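You operate a simulated robot arm through the tools that you are given. There is no shell and no other tool.

You are at the controls of a simulated robot arm. One attempt, no reset.

JOB
Put a spoonful of sugar and about 90 ml of milk in the ramekin.
Fine: then stand the ramekin on the black tray; green spoon and brown jug back in their places. Set down upright: brown jug.

Only the result counts: the job must be done as asked and must still hold three seconds after the hand-in. Knocking over, shifting, dropping, spilling or breaking anything else fails it.

ROBOT AND FRAMES
A 6-joint arm with a two-finger parallel gripper, fixed in place. Base frame: the origin is at the foot of the arm, x ahead of it, y to its left, z up; the work surface is at about z = 880. Units: mm, degrees, N and s.
With the tool pointing down near the work surface it reaches from about 240 to 640 mm from the base axis. Its first joint turns from -66.0 to 66.0 degrees. Payload 2.7 kg.
Tool frame: the origin (TCP) lies between the finger pads and is the grasp point; the fingertips stand 23 mm ahead of it; z points along the fingers, y is the line along which they close. The gripper opens to 94 mm. The fingers are 38 mm wide and 10 mm thick; the gripper's body (54 by 96 mm) begins 39 mm behind the TCP.
Orientation is told as [roll, pitch, yaw] about the base's x, y, z axes, in that order, counted from this pose: with the fingers straight down and closing along the base's y, the tool's x points along the base's -x, its y along +y and its z along -z.

CONTROLS
- The arm moves only by the tool servo_tool. Its argument "deltas" is a list of rows, each an object (a shift or turn left out is 0, a gripper value left out holds the last) with "angular": the turn, a rotation vector about the tool's x, y, z in units of 45 degrees (1.0 is 45 degrees), a list of three; "travel": the shift along the tool's x, y, z in units of 150 mm (1.0 is 150 mm), a list of three; "gripper": the closure, from 0 (fully open) to 1 (shut). In form: [{"angular": [ax, ay, az], "travel": [tx, ty, tz], "gripper": gripper}, ...]. A call has 1 to 20 rows; each row is the pose to reach, as a shift and turn from the pose commanded when the call began, along the tool's axes at that moment. A call with a number of a shift or a turn outside -1 to 1 is refused whole. Rows are played at 5 a second. More than 50 mm and 8.6 degrees between two rows, or a gripper value outside its range, and nothing of the call is played. A pose out of reach is approached as far as the arm can. The call stops where the force on the tool passes 40 N (or 10 N more than at its start, if that is more) or the arm is blocked; 0.2 s more then pass. Each finger travels about 45 mm/s and halts on what it meets, pressing with about 36 N; the grip force reading is that of the motor and also rises with nothing between the fingers. The clock runs only during rows and for 0.2 s after the last one: add rows that repeat a pose to give the fingers time. It gives the time, the measured TCP pose, the force on the tool (base axes), the opening and the grip force at its end, in the units of the frame above (readings bear some noise), with the torque about the TCP (base axes, N m) and any sound that the robot's microphone picked up, and new pictures: "show" is both (left out), scene, wrist or none.
- Cameras (640 x 400 px; columns grow to the right, rows downward): "scene" is fixed at [83.6, -445.3, 1394.8]; the picture's right is [0.65, -0.76, 0.00], its down [-0.52, -0.44, -0.73] and it looks along [0.56, 0.48, -0.68] (base axes); focal length 214 px, centre (320, 200). "wrist" rides on the gripper at [86, 16, -75] in the tool frame; the picture's right is [-0.18, 0.98, 0.00], its down [-0.58, -0.11, -0.81] and it looks along [-0.79, -0.15, 0.59] (tool axes); focal length 243 px, centre (320, 200).
- point_at(camera, pixels): for up to 12 pixels [column, row] of the newest picture of that camera ("zoom" is the newest enlarged one), the place [x, y, z] in the base frame of the surface seen there, good to about 3 mm. No time passes.
- inspect(camera, box): a new picture of the part [left, top, right, bottom] of that camera's present view, enlarged. No time passes.
- sign_off(): hands the job in; it is judged then, once.

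Leave the gripper open and the arm clear of the work at the hand-in unless told otherwise.

The tools are called after "Request:" as a command line: name --argument value ..., lists and objects as JSON in quotes. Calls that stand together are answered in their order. servo_tool: Moves the arm, as the interface text tells. Its arguments: {"type":"object","properties":{"deltas":{"type":"array","items":{"type":"object","properties":{"angular":{"type":"array","items":{"type":"number"}},"travel":{"type":"array","items":{"type":"number"}},"gripper":{"type":"number"}}}},"show":{"type":"string","enum":["both","scene","wrist","none"]}},"required":["deltas"]} The other tools are called the same way: point_at (camera, pixels) gives the place of the surface under pixels of a picture; inspect (camera, box) takes an enlarged picture of a part of a camera's view; sign_off () hands the job in.

At the start:

```text
t: 0.0
tool_pos: [333.3, 26.2, 1239.9]
orientation: [0.0, -0.2, 0.0]
force: [0.1, 0.2, -0.4]
ft_torque: [-0.01, 0.0, -0.02]
finger_gap: 94.1
grasp_force: 0.0
```

scene: 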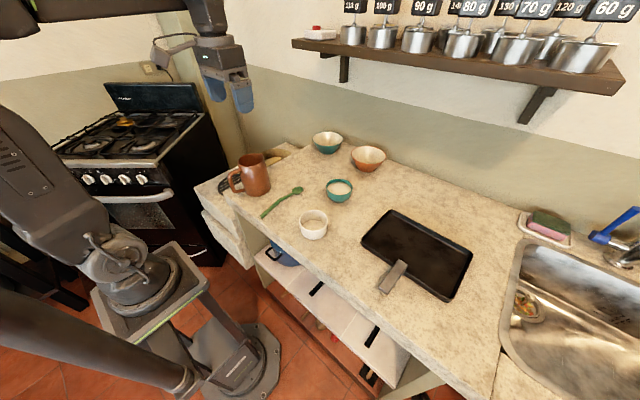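
wrist: 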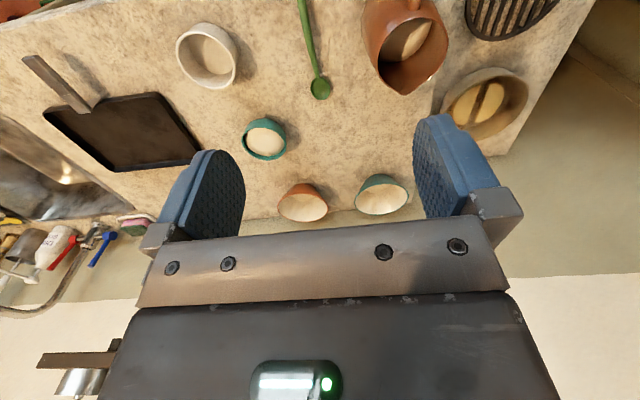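

I see a brown jug at about (253,175), a green spoon at (282,202), a white ramekin at (314,225), a teal bowl with white content at (339,190), two other bowls and a black tray. I'll enlarge these areas first.

Request:
inspect --camera "scene" --box '[200, 120, 400, 245]'

Request:
inspect --camera "wrist" --box '[160, 0, 560, 250]'

Request:
point_at --camera "scene" --pixels '[[253, 160], [252, 190], [235, 183], [298, 190], [282, 202], [264, 216], [339, 188], [339, 199], [314, 228], [313, 238], [420, 250], [397, 270]]'

Request:
point_at --camera "wrist" --pixels '[[209, 55], [240, 55], [177, 50], [265, 140], [265, 122], [320, 88], [308, 30], [301, 3], [408, 40], [404, 90], [380, 190], [302, 205]]'

```text
3.20 times, centred on (300, 182) of scene
```

zoom: 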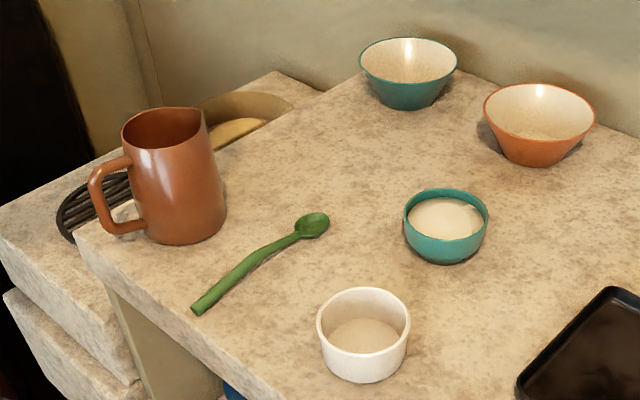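

```text
1.60 times, centred on (360, 125) of wrist
```

zoom: 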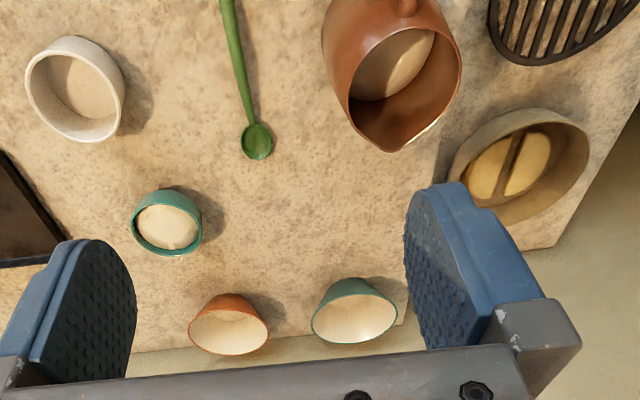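

```text
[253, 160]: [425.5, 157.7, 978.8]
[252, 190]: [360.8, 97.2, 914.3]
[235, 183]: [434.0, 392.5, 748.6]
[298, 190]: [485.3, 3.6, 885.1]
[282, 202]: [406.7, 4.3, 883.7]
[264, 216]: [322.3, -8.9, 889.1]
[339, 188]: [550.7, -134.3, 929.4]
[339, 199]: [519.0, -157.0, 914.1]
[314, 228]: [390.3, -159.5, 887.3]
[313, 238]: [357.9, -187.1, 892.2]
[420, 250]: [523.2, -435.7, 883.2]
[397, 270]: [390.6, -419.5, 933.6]
```

```text
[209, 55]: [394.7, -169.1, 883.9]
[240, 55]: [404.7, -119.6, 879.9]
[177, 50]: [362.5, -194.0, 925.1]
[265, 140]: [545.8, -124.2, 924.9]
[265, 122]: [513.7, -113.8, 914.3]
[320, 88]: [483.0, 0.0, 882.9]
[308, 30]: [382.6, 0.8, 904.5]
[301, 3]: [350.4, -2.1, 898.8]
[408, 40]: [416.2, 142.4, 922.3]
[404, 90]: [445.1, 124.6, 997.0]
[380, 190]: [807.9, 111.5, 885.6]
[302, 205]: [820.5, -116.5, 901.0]
```

The small teal bowl seems to hold the white grain, and the jug holds a pale liquid. I'll take closer pictures of each and measure them.

Request:
inspect --camera "scene" --box '[290, 165, 370, 245]'

Request:
inspect --camera "scene" --box '[300, 120, 400, 182]'

Request:
inspect --camera "scene" --box '[215, 140, 311, 220]'

```text
5.00 times, centred on (330, 205) of scene
```

zoom: 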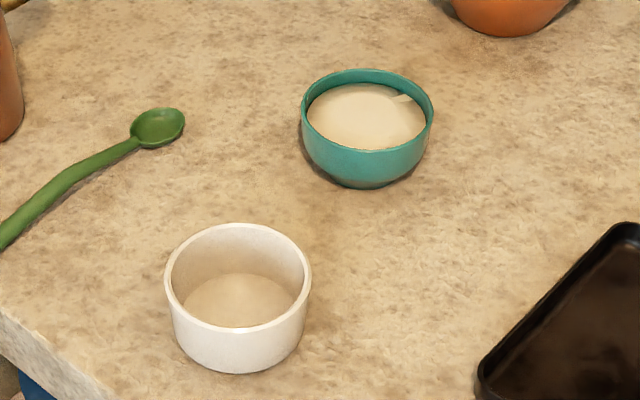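

```text
6.40 times, centred on (350, 151) of scene
```

zoom: 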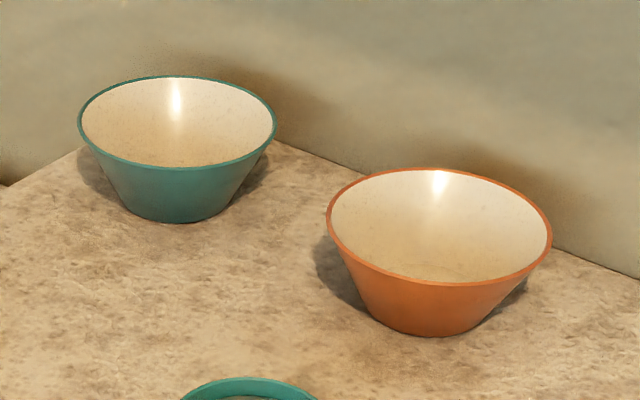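

```text
5.00 times, centred on (263, 180) of scene
```

zoom: 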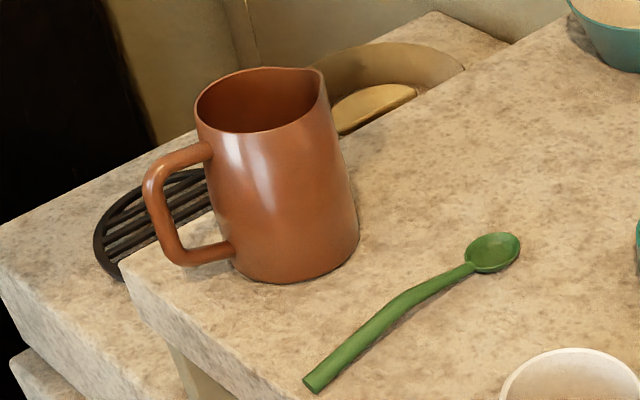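

Now I'll get the jug and spoon points from this zoom (jug rim, handle, spoon handle and bowl).

Request:
point_at --camera "zoom" --pixels '[[197, 110], [257, 131], [320, 78], [262, 68], [150, 192], [182, 258], [180, 158], [270, 278], [495, 255], [440, 282], [385, 318], [318, 380]]'

Request:
inspect --camera "scene" --box '[290, 165, 370, 245]'

```text
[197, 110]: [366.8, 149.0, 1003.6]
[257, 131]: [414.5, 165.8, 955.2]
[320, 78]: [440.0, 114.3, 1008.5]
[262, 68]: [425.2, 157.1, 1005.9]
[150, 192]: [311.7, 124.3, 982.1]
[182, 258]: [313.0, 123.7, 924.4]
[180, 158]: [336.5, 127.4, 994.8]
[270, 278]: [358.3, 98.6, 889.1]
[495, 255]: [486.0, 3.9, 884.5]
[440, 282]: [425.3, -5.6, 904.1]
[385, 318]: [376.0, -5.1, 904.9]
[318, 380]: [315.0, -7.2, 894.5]
```

```text
5.00 times, centred on (330, 205) of scene
```

zoom: 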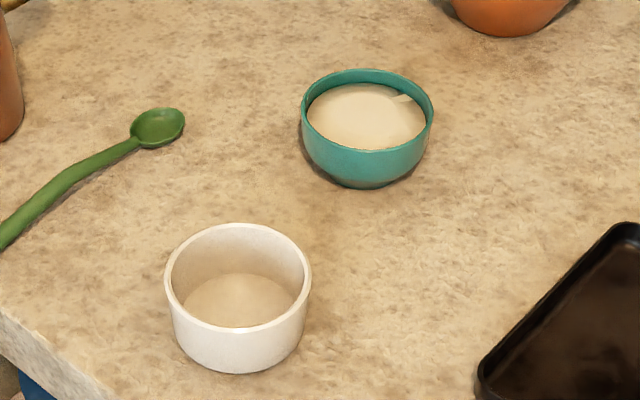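

Now ramekin and sugar bowl points.

Request:
point_at --camera "zoom" --pixels '[[168, 272], [308, 268], [238, 227], [238, 328], [238, 300], [237, 368], [304, 108], [431, 110], [368, 71], [368, 151], [368, 115], [372, 185]]'

Request:
inspect --camera "scene" --box '[355, 200, 483, 300]'

```text
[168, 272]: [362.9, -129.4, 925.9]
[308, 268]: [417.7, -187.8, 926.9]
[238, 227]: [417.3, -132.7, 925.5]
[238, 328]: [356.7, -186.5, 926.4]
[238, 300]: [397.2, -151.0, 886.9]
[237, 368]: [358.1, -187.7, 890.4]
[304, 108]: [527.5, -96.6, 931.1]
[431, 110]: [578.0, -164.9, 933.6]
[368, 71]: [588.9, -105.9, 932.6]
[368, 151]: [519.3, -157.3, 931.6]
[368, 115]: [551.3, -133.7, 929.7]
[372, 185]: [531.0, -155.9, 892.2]
```

```text
4.00 times, centred on (419, 250) of scene
```

zoom: 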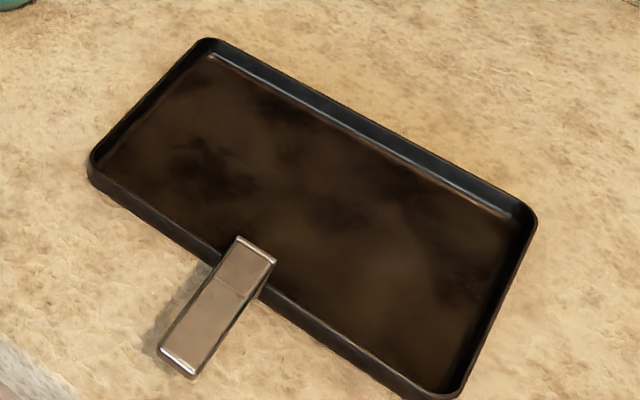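

Now tray points.

Request:
point_at --camera "zoom" --pixels '[[205, 42], [92, 170], [455, 392], [535, 220], [200, 130], [160, 170], [270, 180], [220, 200], [300, 250], [215, 258], [185, 360], [258, 250]]'

```text
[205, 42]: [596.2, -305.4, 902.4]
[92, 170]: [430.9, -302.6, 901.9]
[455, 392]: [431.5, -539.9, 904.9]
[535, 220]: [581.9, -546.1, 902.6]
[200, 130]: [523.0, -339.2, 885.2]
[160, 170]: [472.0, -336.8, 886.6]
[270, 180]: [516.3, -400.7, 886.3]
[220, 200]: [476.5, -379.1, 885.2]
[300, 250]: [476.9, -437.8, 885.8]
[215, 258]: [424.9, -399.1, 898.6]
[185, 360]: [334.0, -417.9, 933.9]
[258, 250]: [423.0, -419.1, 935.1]
```

Ramekin: rim centre ≈(389,-159), Ø≈82, rim z 926. Sugar bowl: centre ≈(553,-131), sugar at z≈928. Spoon: handle runs from (313,-8) to its bowl at (486,3). I'll move down above the spoon handle, still well clear, for a closer look.

Request:
servo_tool --deltas '[{"travel": [-0.04, -0.06, 0.25]}, {"travel": [-0.08, -0.12, 0.5]}, {"travel": [-0.12, -0.18, 0.75]}, {"travel": [-0.147, -0.213, 0.967]}, {"travel": [-0.147, -0.213, 0.967]}]'

```text
t: 1.2
tool_pos: [355.0, -5.4, 1094.7]
orientation: [-0.1, -0.1, 0.0]
force: [0.0, 0.0, 0.6]
ft_torque: [-0.02, -0.01, 0.0]
finger_gap: 94.2
grasp_force: 0.0
```

scene: 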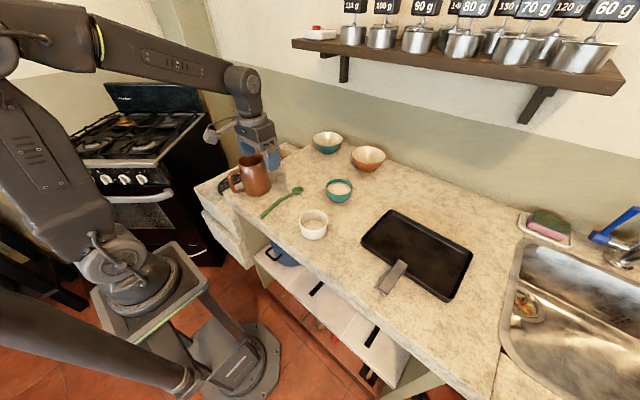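
wrist: 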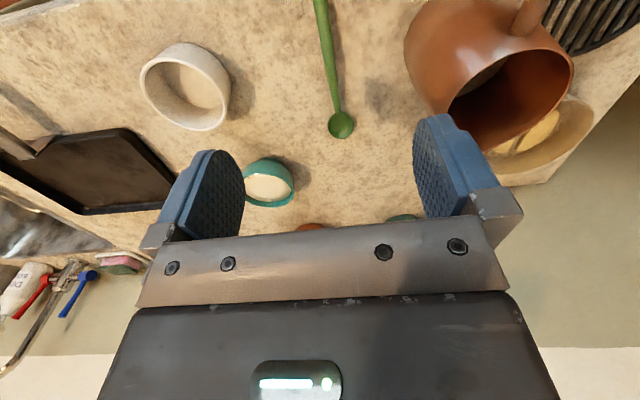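

Spoon handle runs down the picture at (325,50), between the fingers. I'll descend to z≈960 with a half closed gripper and look.

Request:
servo_tool --deltas '[{"travel": [0, 0, 0.25], "gripper": 0.5}, {"travel": [0, 0, 0.5], "gripper": 0.5}, {"travel": [0, 0, 0.75], "gripper": 0.5}, {"travel": [0, 0, 0.9], "gripper": 0.5}, {"travel": [0, 0, 0.9], "gripper": 0.5}]'

Request:
inspect --camera "wrist" --box '[200, 0, 456, 160]'

Request:
inspect --camera "scene" --box '[225, 140, 325, 240]'

```text
t: 2.4
tool_pos: [354.2, -5.0, 959.5]
orientation: [0.0, -0.1, 0.1]
force: [-0.3, 0.0, 0.4]
ft_torque: [0.0, 0.01, -0.02]
finger_gap: 46.9
grasp_force: 0.1
```

scene: 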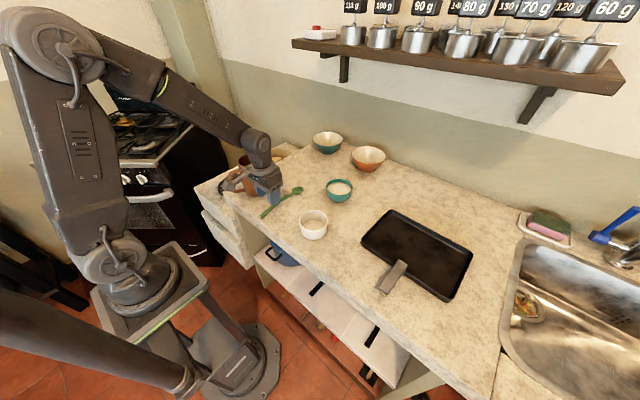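
wrist: 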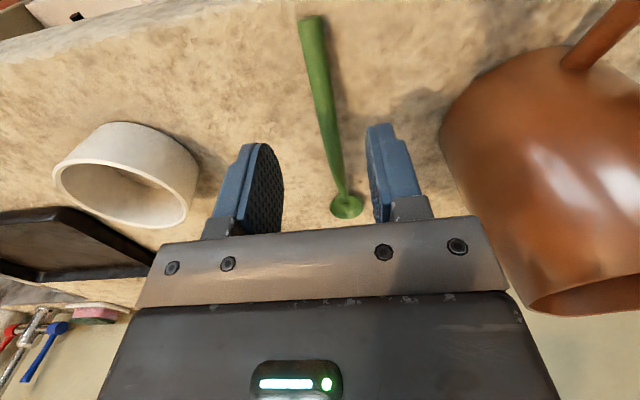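

```text
2.50 times, centred on (328, 80) of wrist
```

zoom: 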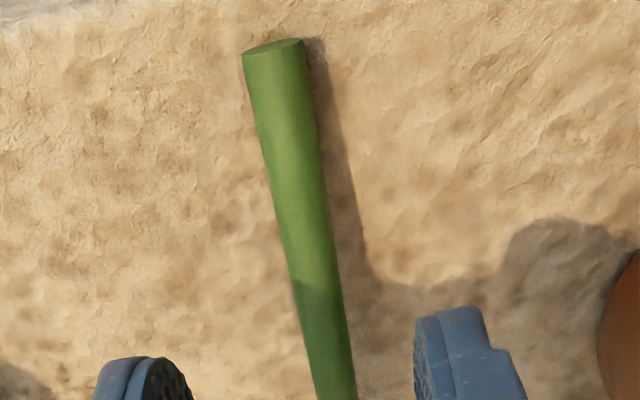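

```text
4.00 times, centred on (275, 190) of scene
```

zoom: 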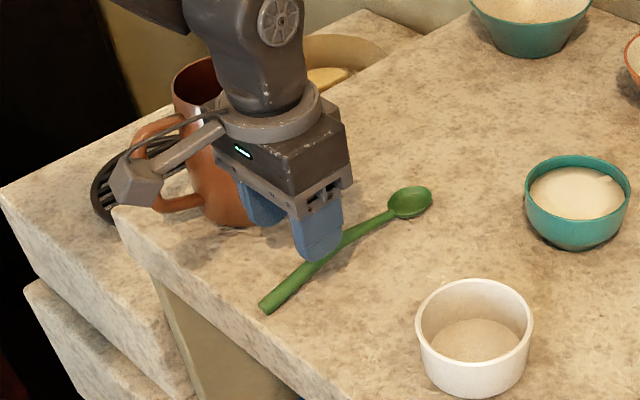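

I'll measure the handle's line from the wrist view.

Request:
point_at --camera "wrist" --pixels '[[309, 22], [304, 22], [322, 22], [314, 60], [310, 60], [325, 60], [324, 100], [330, 140], [340, 180], [347, 206]]'

```text
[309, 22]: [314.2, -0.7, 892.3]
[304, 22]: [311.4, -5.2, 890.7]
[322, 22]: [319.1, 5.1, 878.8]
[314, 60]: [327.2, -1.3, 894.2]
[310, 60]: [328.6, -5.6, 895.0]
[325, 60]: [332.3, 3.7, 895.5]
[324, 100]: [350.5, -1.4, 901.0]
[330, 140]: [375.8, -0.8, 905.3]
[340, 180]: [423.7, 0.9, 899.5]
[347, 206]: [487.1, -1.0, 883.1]
```

The handle lies along y≈-1 with its top at z≈901. I'll centre, descend to z≈907 and close.

Request:
servo_tool --deltas '[{"travel": [0, 0.027, 0.1], "gripper": 0.5}, {"travel": [0, 0.027, 0.2], "gripper": 0.5}, {"travel": [0, 0.027, 0.28], "gripper": 0.5}, {"travel": [0, 0.027, 0.35], "gripper": 0.5}, {"travel": [0, 0.027, 0.35], "gripper": 0.5}, {"travel": [0, 0.027, 0.35], "gripper": 1}, {"travel": [0, 0.027, 0.35], "gripper": 1}, {"travel": [0, 0.027, 0.35], "gripper": 1}, {"travel": [0, 0.027, 0.35], "gripper": 1}, {"travel": [0, 0.027, 0.35], "gripper": 1}]'

Request:
inspect --camera "scene" --box '[225, 140, 325, 240]'

```text
t: 4.6
tool_pos: [355.6, -0.1, 907.4]
orientation: [0.0, -0.1, 0.0]
force: [0.1, -1.0, -0.3]
ft_torque: [-0.01, 0.0, -0.01]
finger_gap: 11.7
grasp_force: 36.1
```

scene: 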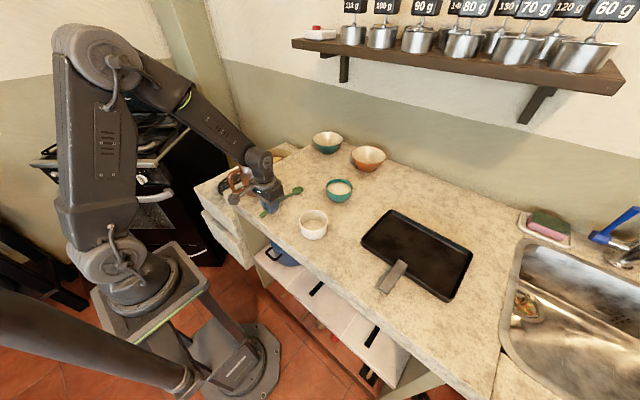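
wrist: 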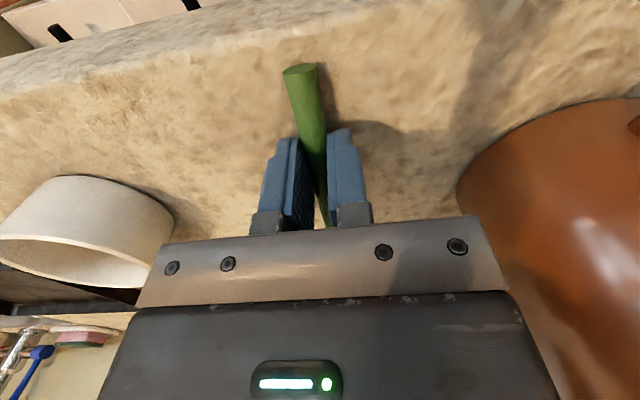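

```text
4.00 times, centred on (275, 190) of scene
```

zoom: 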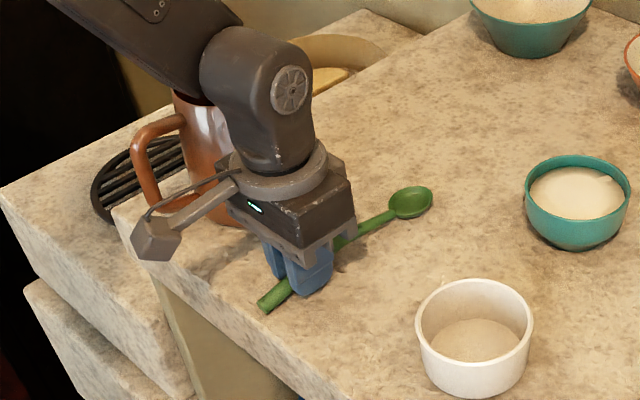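

Spoon is gripped (gap 11.7 mm, pose [355,-0.5,907]). I'll lift straight up 120 mm and check that it stays put in the fingers.

Request:
servo_tool --deltas '[{"travel": [0, 0, -0.1]}, {"travel": [0, 0, -0.25]}, {"travel": [0, 0, -0.45]}, {"travel": [0, 0, -0.65]}, {"travel": [0, 0, -0.8]}, {"travel": [0, 0, -0.8]}]'

Request:
inspect --camera "scene" --box '[225, 120, 353, 200]'

```text
t: 6.0
tool_pos: [355.0, -2.3, 1026.7]
orientation: [0.1, 0.0, -0.1]
force: [-0.2, -0.2, -0.4]
ft_torque: [-0.01, 0.0, -0.03]
finger_gap: 11.4
grasp_force: 35.6
```

scene: 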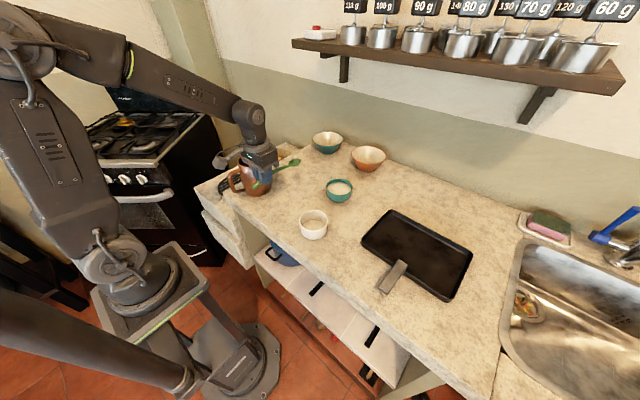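
wrist: 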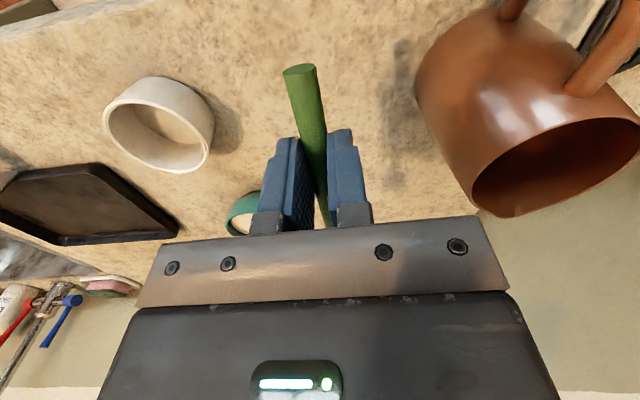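

```text
5.00 times, centred on (289, 160) of scene
```

zoom: 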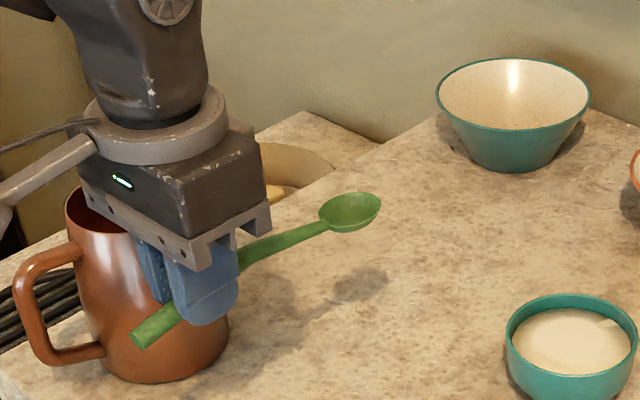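

The spoon stays level. I'll measure its bowl (centre, tip, left and right rim) relative to the TCP.

Request:
point_at --camera "zoom" --pixels '[[350, 215], [377, 200], [348, 196], [345, 229], [322, 213], [270, 243], [140, 338], [565, 345], [530, 330], [600, 345], [615, 325]]'

```text
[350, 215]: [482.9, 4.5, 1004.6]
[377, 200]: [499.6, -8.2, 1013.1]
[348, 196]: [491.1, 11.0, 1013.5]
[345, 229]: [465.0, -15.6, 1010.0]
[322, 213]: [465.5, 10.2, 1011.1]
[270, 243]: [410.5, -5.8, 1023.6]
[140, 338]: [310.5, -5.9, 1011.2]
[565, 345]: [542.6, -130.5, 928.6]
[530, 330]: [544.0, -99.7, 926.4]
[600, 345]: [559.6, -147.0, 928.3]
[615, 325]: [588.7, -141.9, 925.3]
```

Spoon bowl relative to TCP: centre +128 mm in x, rim 14 mm below and bottom 25 mm below the TCP. I'll carry it level over the near side of the sugar bowl, then tip it 30° down above the sugar.

Request:
servo_tool --deltas '[{"travel": [-0.13, -0.24, -0.02]}, {"travel": [-0.26, -0.48, -0.04]}, {"travel": [-0.4, -0.7, -0.06]}, {"travel": [-0.53, -0.863, -0.087]}, {"travel": [-0.53, -0.863, -0.087], "angular": [0, 0.17, 0]}, {"travel": [-0.53, -0.863, -0.087], "angular": [0, 0.34, 0]}, {"travel": [-0.53, -0.863, -0.087], "angular": [0, 0.5, 0]}, {"travel": [-0.53, -0.863, -0.087], "angular": [0, 0.667, 0]}, {"travel": [-0.53, -0.863, -0.087], "angular": [0, 0.667, 0]}, {"travel": [-0.53, -0.863, -0.087], "angular": [0, 0.667, 0]}]'

Request:
inspect --camera "scene" --box '[275, 140, 403, 220]'

```text
t: 8.2
tool_pos: [435.2, -130.0, 1041.1]
orientation: [-0.1, 30.1, 0.1]
force: [-0.2, -0.8, -0.5]
ft_torque: [0.0, 0.0, 0.02]
finger_gap: 11.7
grasp_force: 36.6
```

scene: 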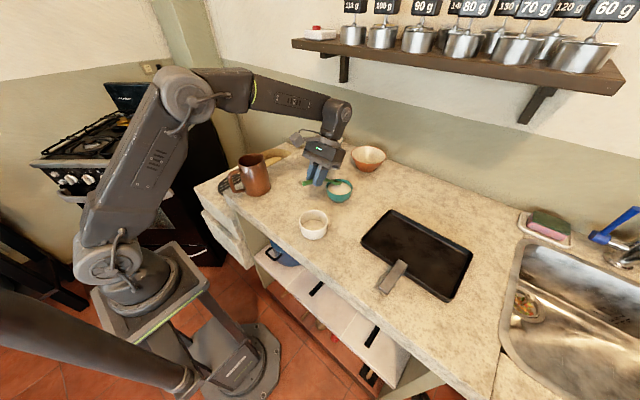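
wrist: 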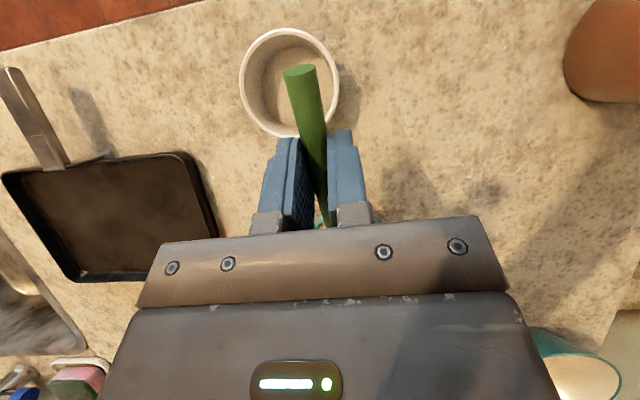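

```text
5.00 times, centred on (339, 180) of scene
```

zoom: 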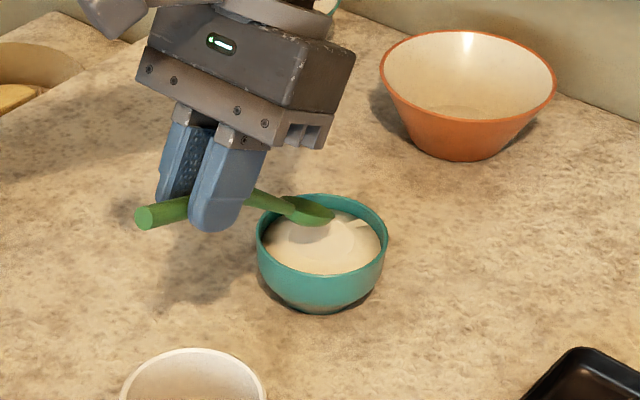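

I'll check where the spoon tip now sits over the sugar.

Request:
point_at --camera "zoom" --pixels '[[330, 212], [312, 210], [300, 222], [345, 235], [310, 255], [360, 250], [262, 235], [384, 240], [320, 274]]'

```text
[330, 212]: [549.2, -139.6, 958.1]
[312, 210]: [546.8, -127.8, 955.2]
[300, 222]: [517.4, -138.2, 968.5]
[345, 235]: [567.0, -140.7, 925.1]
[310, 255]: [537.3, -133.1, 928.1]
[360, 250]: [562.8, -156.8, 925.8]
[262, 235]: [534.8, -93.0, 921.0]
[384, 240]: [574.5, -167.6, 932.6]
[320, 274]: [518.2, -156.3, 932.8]
```

The tip is at ≈(555,-133,955), as predicted. I'll plunge slowly to about 15 mm below the surface, then push 20 mm forward.

Request:
servo_tool --deltas '[{"travel": [-0.05, 0, 0.085]}, {"travel": [-0.09, 0, 0.155]}, {"travel": [-0.12, 0, 0.205]}, {"travel": [-0.143, 0, 0.248]}, {"travel": [-0.175, 0, 0.235]}, {"travel": [-0.205, 0, 0.22]}, {"travel": [-0.235, 0, 0.207]}, {"travel": [-0.265, 0, 0.193]}]'

Request:
inspect --camera "scene" --box '[275, 140, 403, 220]'

```text
t: 10.0
tool_pos: [455.6, -131.7, 994.7]
orientation: [0.2, 30.0, 0.1]
force: [0.4, -0.3, -0.5]
ft_torque: [-0.01, 0.02, -0.03]
finger_gap: 11.1
grasp_force: 36.0
```

scene: 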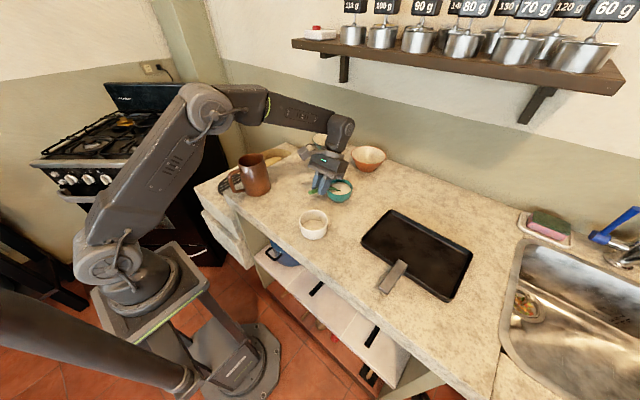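
wrist: 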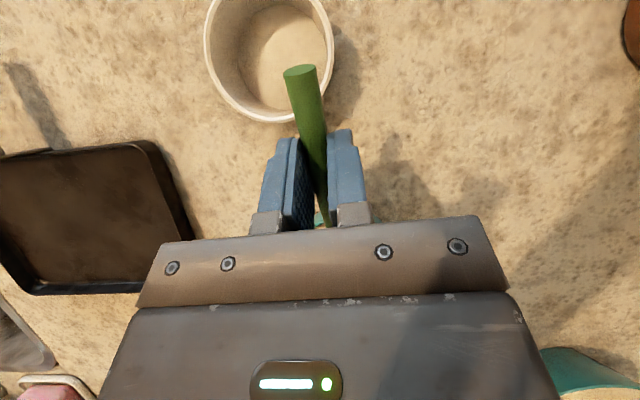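

```text
5.00 times, centred on (339, 180) of scene
```

zoom: 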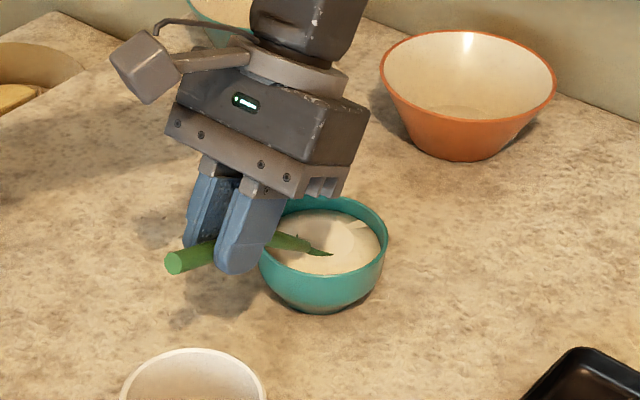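

The spoon is buried in the sugar with no reaction force. I'll now level it while lifting slowly.

Request:
servo_tool --deltas '[{"travel": [0.007, 0, 0.055], "angular": [0, -0.111, 0]}, {"travel": [0.014, 0, 0.11], "angular": [0, -0.222, 0]}, {"travel": [0.02, 0, 0.165], "angular": [0, -0.333, 0]}, {"travel": [0.02, 0, 0.206], "angular": [0, -0.444, 0]}, {"travel": [0.02, 0, 0.247], "angular": [0, -0.555, 0]}, {"travel": [0.019, 0, 0.288], "angular": [0, -0.667, 0]}, {"travel": [0.048, 0, 0.238], "angular": [0, -0.667, 0]}, {"travel": [0.106, 0, 0.137], "angular": [0, -0.667, 0]}, {"travel": [0.164, 0, 0.037], "angular": [0, -0.667, 0]}, {"travel": [0.23, 0, -0.078], "angular": [0, -0.667, 0]}, {"travel": [0.309, 0, -0.215], "angular": [0, -0.667, 0]}, {"travel": [0.309, 0, -0.215], "angular": [0, -0.667, 0]}]'

Request:
inspect --camera "scene" --box '[275, 130, 403, 210]'

```text
t: 12.6
tool_pos: [431.1, -130.9, 1045.6]
orientation: [0.0, -0.1, -0.1]
force: [-0.4, 0.6, 0.1]
ft_torque: [0.0, 0.01, 0.02]
finger_gap: 11.5
grasp_force: 36.1
```

scene: 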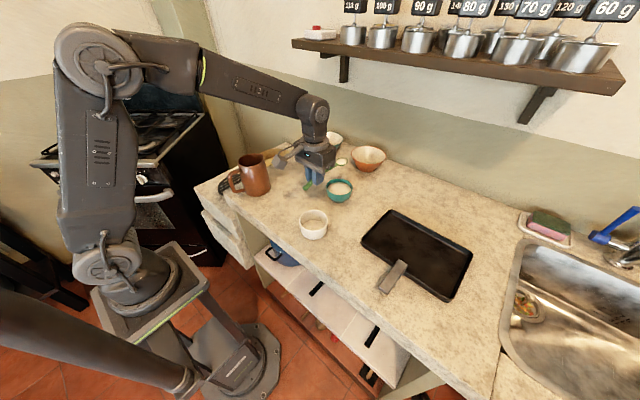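
wrist: 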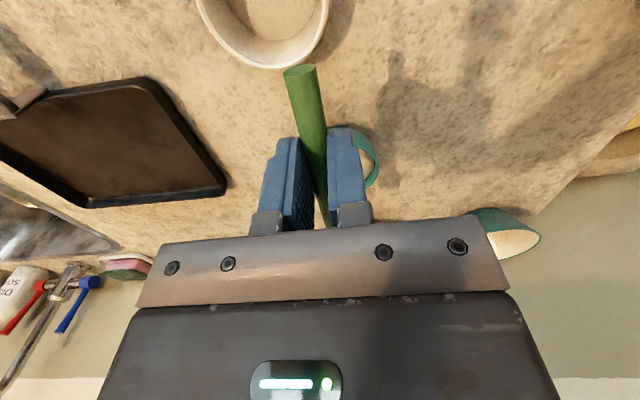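

```text
5.00 times, centred on (339, 170) of scene
```

zoom: 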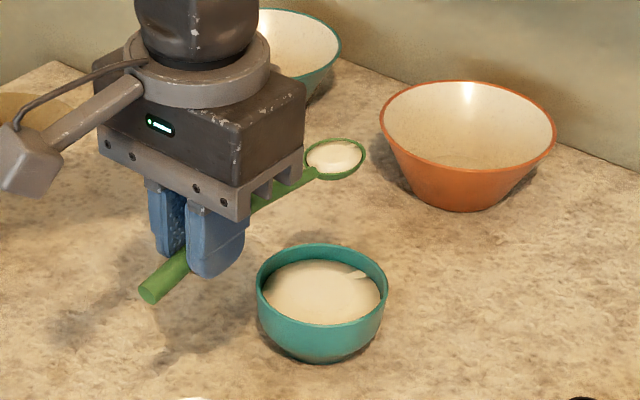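

The spoon came up full and nearly level. I'll carry it slowly, level, toward the ramekin at (389,-159).

Request:
servo_tool --deltas '[{"travel": [0.03, -0.005, 0]}, {"travel": [0.09, -0.015, 0]}, {"travel": [0.17, -0.035, 0]}, {"travel": [0.27, -0.06, 0]}, {"travel": [0.37, -0.085, 0]}, {"travel": [0.47, -0.11, 0]}, {"travel": [0.57, -0.135, 0]}, {"travel": [0.67, -0.16, 0]}, {"travel": [0.77, -0.175, 0]}, {"travel": [0.86, -0.178, 0]}, {"travel": [0.94, -0.178, 0]}, {"travel": [0.98, -0.178, 0]}, {"travel": [1.0, -0.178, 0]}, {"travel": [1.0, -0.178, 0]}]'

Request:
inspect --camera "scene" --box '[250, 150, 378, 230]'

```text
t: 15.6
tool_pos: [281.3, -157.0, 1046.4]
orientation: [0.0, -0.1, 0.0]
force: [-0.1, 0.4, 0.4]
ft_torque: [0.01, 0.0, 0.03]
finger_gap: 11.2
grasp_force: 36.3
```

scene: 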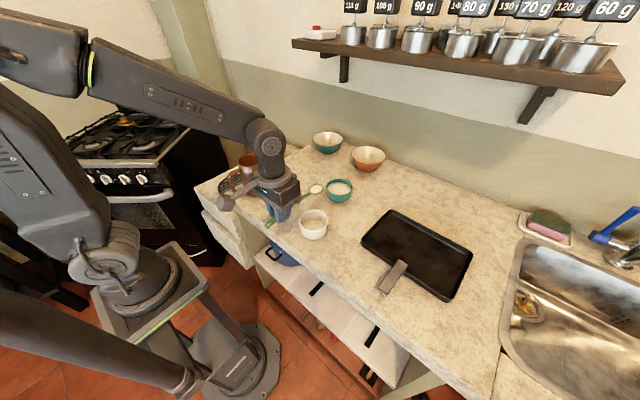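
wrist: 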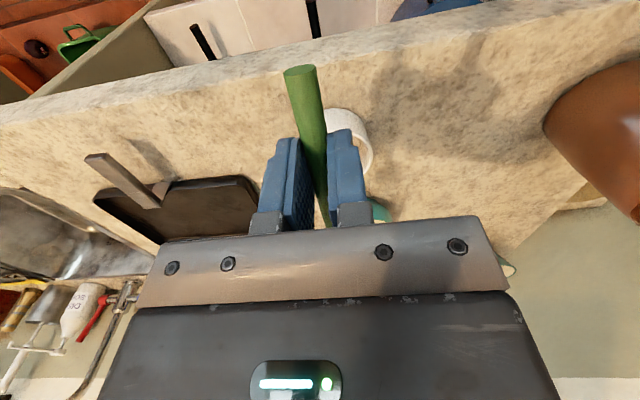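

```text
5.00 times, centred on (314, 190) of scene
```

zoom: 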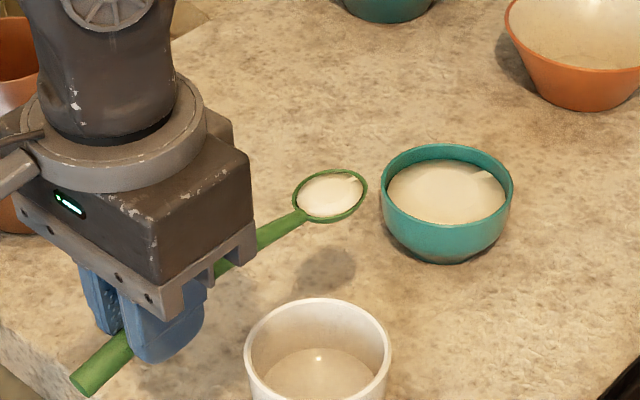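

Sugar still full in the spoon. I'll check the spoon bowl position and the ramekin's inner floor.

Request:
point_at --camera "zoom" --pixels '[[330, 195], [364, 180], [297, 205], [320, 300], [248, 345], [388, 345], [318, 370], [445, 190]]'

```text
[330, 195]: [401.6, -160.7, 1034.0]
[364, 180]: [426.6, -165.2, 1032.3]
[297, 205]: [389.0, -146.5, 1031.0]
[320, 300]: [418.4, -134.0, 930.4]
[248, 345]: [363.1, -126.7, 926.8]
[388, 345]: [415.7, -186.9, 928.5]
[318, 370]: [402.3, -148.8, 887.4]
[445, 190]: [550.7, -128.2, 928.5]
```

Positions agree. I'll lower the spoon, then tip it down to 40° while keeping the tip over the ramekin's centre.

Request:
servo_tool --deltas '[{"travel": [0.04, 0, 0.08]}, {"travel": [0.09, 0, 0.19]}, {"travel": [0.12, 0, 0.27]}, {"travel": [0.129, 0, 0.309]}, {"travel": [0.16, 0, 0.296], "angular": [0, 0.111, 0]}, {"travel": [0.189, 0, 0.283], "angular": [0, 0.222, 0]}, {"travel": [0.182, 0, 0.27], "angular": [0, 0.333, 0]}, {"travel": [0.175, 0, 0.256], "angular": [0, 0.444, 0]}, {"travel": [0.142, 0, 0.236], "angular": [0, 0.555, 0]}, {"travel": [0.109, 0, 0.216], "angular": [0, 0.667, 0]}, {"travel": [0.055, 0, 0.172], "angular": [0, 0.778, 0]}, {"travel": [0.002, 0, 0.129], "angular": [0, 0.889, 0]}, {"travel": [0.002, 0, 0.129], "angular": [0, 0.889, 0]}]'

Request:
inspect --camera "scene" --box '[250, 170, 378, 250]'

```text
t: 18.4
tool_pos: [280.0, -156.9, 1026.6]
orientation: [0.0, 39.9, -0.1]
force: [-0.1, 0.1, -0.5]
ft_torque: [0.03, 0.02, -0.04]
finger_gap: 11.5
grasp_force: 36.0
```

scene: 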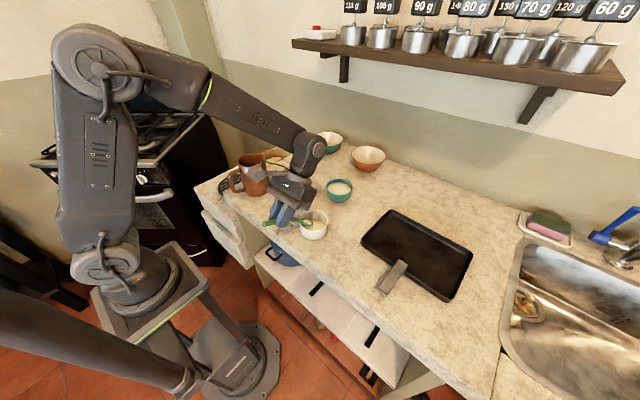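
wrist: 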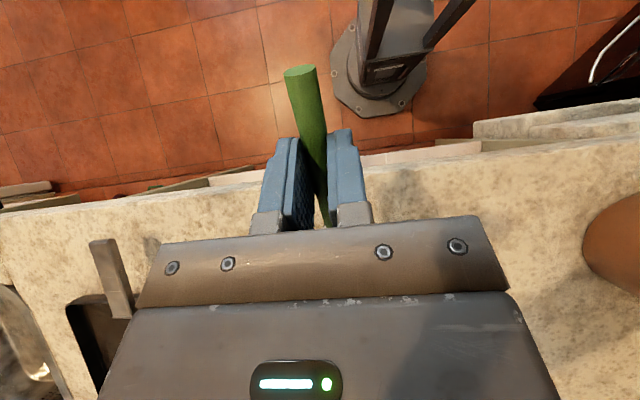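

```text
5.00 times, centred on (314, 210) of scene
```

zoom: 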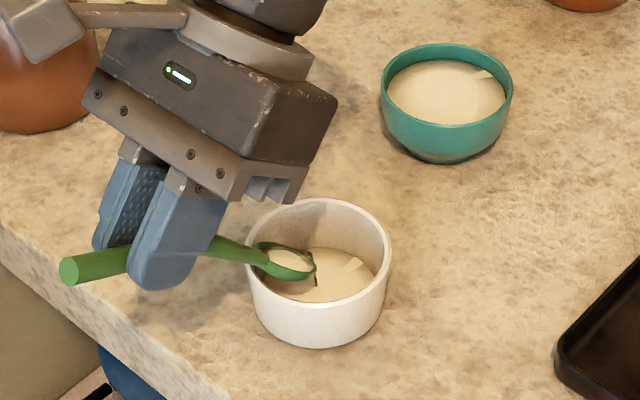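

Part of the sugar has slid out. I'll continue tipping to 75–80° to empty the spoon.

Request:
servo_tool --deltas '[{"travel": [-0.02, 0, -0.083], "angular": [0, 0.111, 0]}, {"travel": [-0.04, 0, -0.165], "angular": [0, 0.222, 0]}, {"travel": [-0.073, 0, -0.245], "angular": [0, 0.333, 0]}, {"travel": [-0.106, 0, -0.324], "angular": [0, 0.444, 0]}, {"travel": [-0.148, 0, -0.399], "angular": [0, 0.555, 0]}, {"travel": [-0.19, 0, -0.473], "angular": [0, 0.667, 0]}, {"travel": [-0.245, 0, -0.537], "angular": [0, 0.778, 0]}, {"travel": [-0.301, 0, -0.601], "angular": [0, 0.889, 0]}, {"travel": [-0.301, 0, -0.601], "angular": [0, 0.889, 0]}, {"travel": [-0.301, 0, -0.601], "angular": [0, 0.889, 0]}]'

Request:
inspect --camera "scene" --box '[250, 170, 378, 250]'

```text
t: 20.6
tool_pos: [280.4, -156.7, 986.4]
orientation: [0.1, 79.8, 0.0]
force: [4.4, -0.4, 13.7]
ft_torque: [-0.01, -1.01, -0.05]
finger_gap: 12.2
grasp_force: 36.2
out of reach, approached as far as the arm can: row 5, 6, 7, 8, 9, 10
```

scene: 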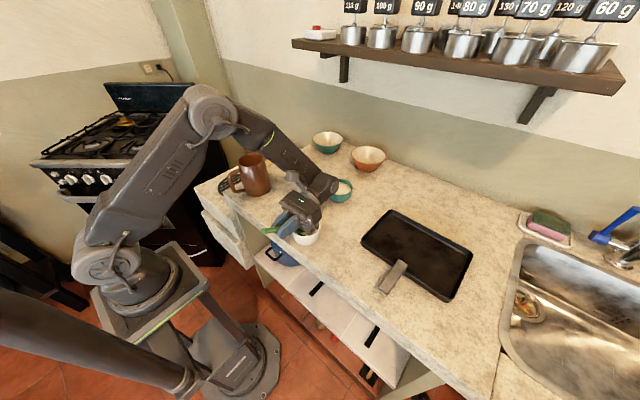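
wrist: 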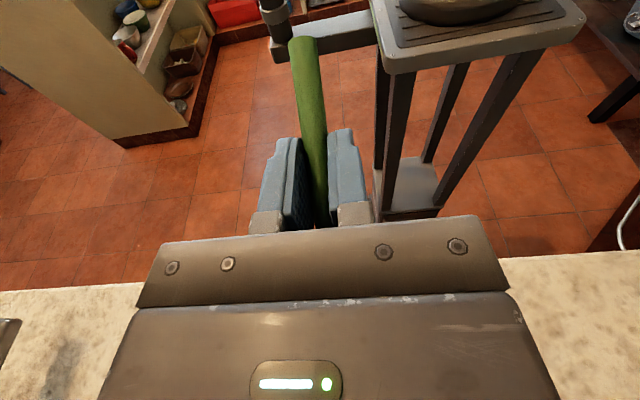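

```text
5.00 times, centred on (314, 210) of scene
```

zoom: 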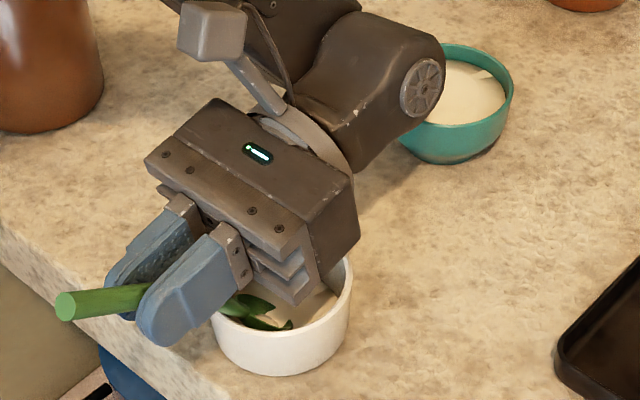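

The last rows were out of reach: the arm sagged, the spoon touched the ramekin (13.7 N up) and the ramekin seems to have shifted a bit. Before I move, I'll measure the spoon, ramekin and sugar bowl and look closely.

Request:
point_at --camera "zoom" --pixels '[[65, 305], [120, 295], [245, 305], [275, 325], [290, 326], [350, 270], [215, 325], [280, 345], [280, 372], [310, 295], [460, 105], [445, 160]]'

Request:
inspect --camera "scene" --box '[270, 200, 350, 250]'

```text
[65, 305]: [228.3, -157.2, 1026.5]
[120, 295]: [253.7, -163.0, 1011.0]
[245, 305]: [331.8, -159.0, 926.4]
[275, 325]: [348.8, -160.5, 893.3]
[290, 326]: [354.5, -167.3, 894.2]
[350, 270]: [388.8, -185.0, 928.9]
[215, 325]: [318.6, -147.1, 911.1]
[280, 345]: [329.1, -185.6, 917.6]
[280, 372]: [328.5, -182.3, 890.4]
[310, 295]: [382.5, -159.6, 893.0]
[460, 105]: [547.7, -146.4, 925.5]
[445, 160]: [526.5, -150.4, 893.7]
```

```text
8.00 times, centred on (310, 225) of scene
```

zoom: 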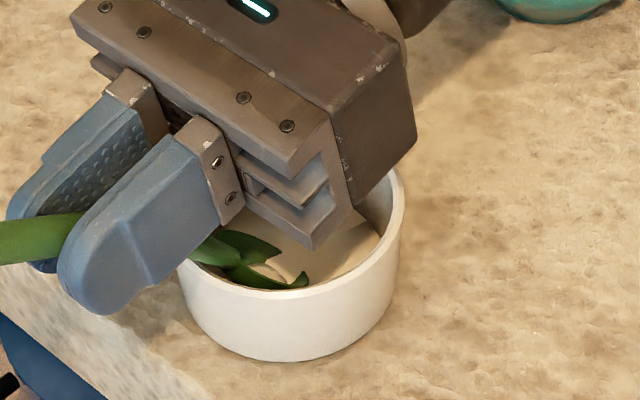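

The spoon turned in the grip (now at about 47°, gripper at 80°), and the ramekin slid about 29 mm toward the base. It is still upright with the sugar inside. To learn how commands act from here, I'll make a tiny pitch back of 3°.

Request:
servo_tool --deltas '[{"angular": [0, -0.067, 0]}, {"angular": [0, -0.067, 0]}]'

Request:
inspect --camera "scene" --box '[270, 200, 350, 250]'

```text
t: 21.2
tool_pos: [279.2, -158.1, 986.8]
orientation: [0.4, 76.9, 0.3]
force: [0.0, -0.3, -0.1]
ft_torque: [0.03, 0.0, -0.01]
finger_gap: 12.0
grasp_force: 36.0
```

scene: 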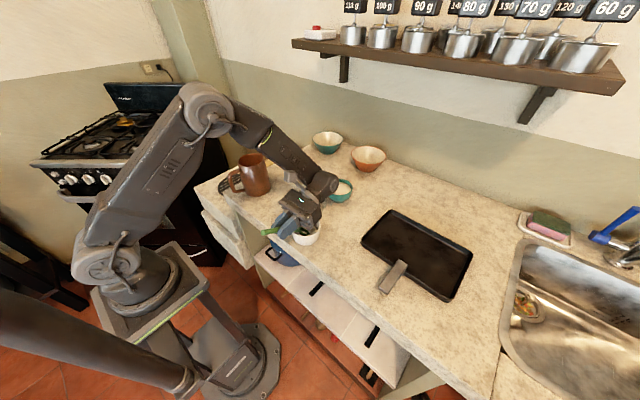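
wrist: 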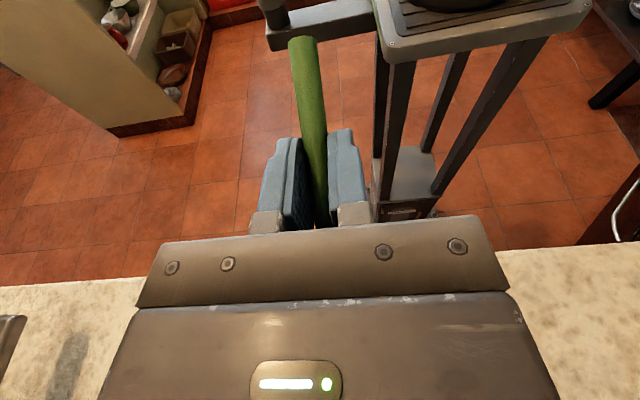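

```text
8.00 times, centred on (310, 225) of scene
```

zoom: 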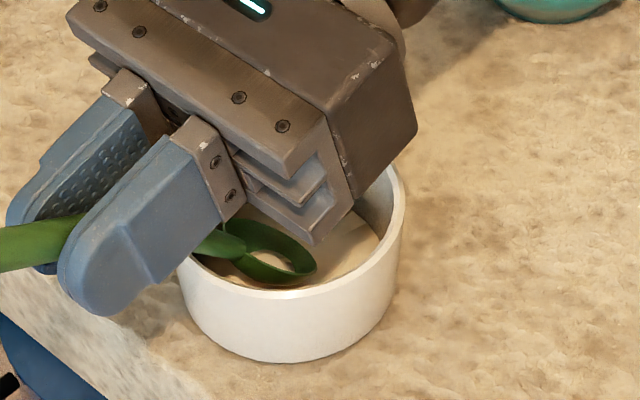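

Commands count from the pose actually reached, and the force is back to zero. I'll lift the spoon up out of the ramekin while pitching back to about 57°.

Request:
servo_tool --deltas '[{"travel": [0.07, 0, -0.01], "angular": [0, -0.05, 0]}, {"travel": [0.15, 0, -0.02], "angular": [0, -0.15, 0]}, {"travel": [0.22, 0, -0.03], "angular": [0, -0.25, 0]}, {"travel": [0.29, 0, -0.04], "angular": [0, -0.35, 0]}, {"travel": [0.352, 0, -0.047], "angular": [0, -0.444, 0]}, {"travel": [0.352, 0, -0.047], "angular": [0, -0.444, 0]}]'

Request:
inspect --camera "scene" --box '[260, 180, 356, 240]'

```text
t: 22.6
tool_pos: [275.4, -159.6, 1039.3]
orientation: [0.1, 56.9, 0.0]
force: [-0.7, 0.3, 0.3]
ft_torque: [0.0, 0.03, 0.03]
finger_gap: 11.7
grasp_force: 35.6
```

scene: 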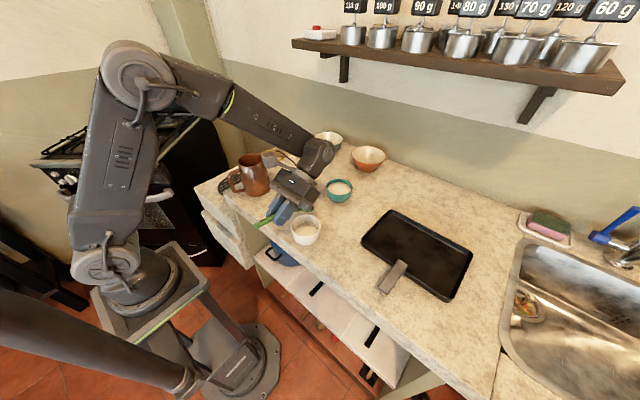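
wrist: 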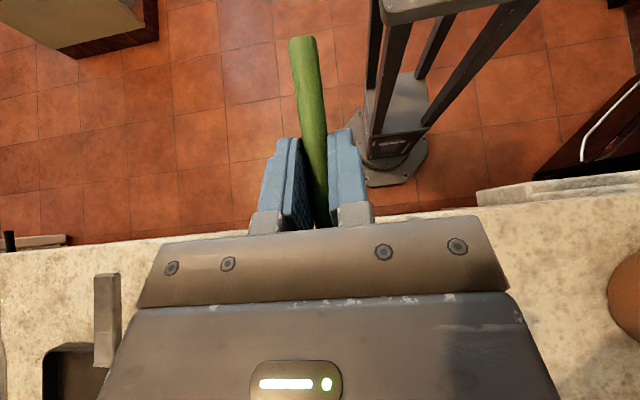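

```text
6.67 times, centred on (308, 210) of scene
```

zoom: 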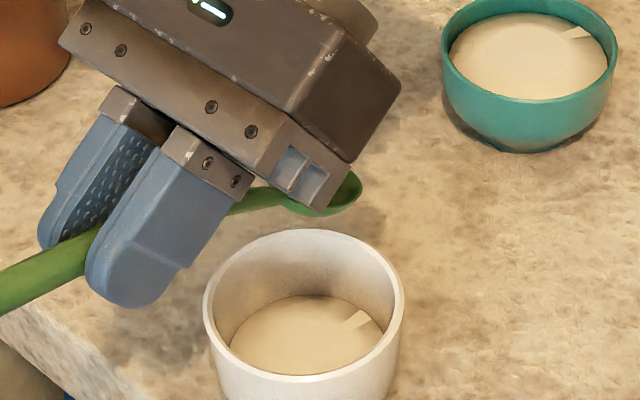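

The ramekin now shows a sugar disc with the notch. I'll look closely at the spoon's bowl and measure the sugar layer.

Request:
point_at --camera "zoom" --pixels '[[290, 340], [330, 330], [260, 350], [360, 330], [206, 290], [402, 290], [300, 232], [302, 380], [355, 190], [315, 210], [10, 285], [90, 255]]'

Request:
inspect --camera "scene" --box '[290, 200, 330, 225]'

```text
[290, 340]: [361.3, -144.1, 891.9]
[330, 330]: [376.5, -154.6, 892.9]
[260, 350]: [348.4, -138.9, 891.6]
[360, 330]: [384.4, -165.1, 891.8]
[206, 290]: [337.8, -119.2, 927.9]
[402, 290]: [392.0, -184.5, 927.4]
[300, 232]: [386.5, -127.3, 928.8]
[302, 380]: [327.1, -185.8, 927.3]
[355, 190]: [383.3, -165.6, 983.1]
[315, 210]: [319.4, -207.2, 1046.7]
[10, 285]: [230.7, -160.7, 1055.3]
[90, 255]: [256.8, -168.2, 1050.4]
```

```text
16.00 times, centred on (310, 212) of scene
```

zoom: 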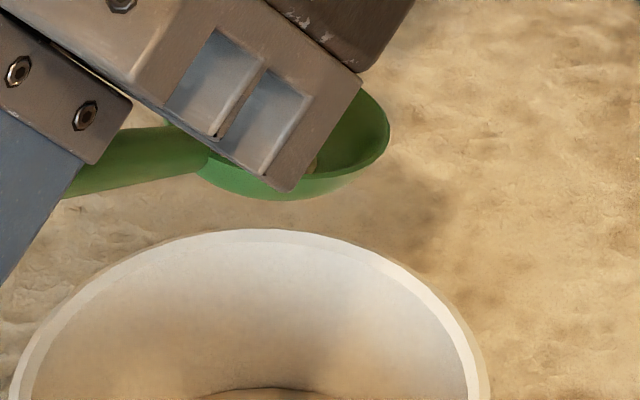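

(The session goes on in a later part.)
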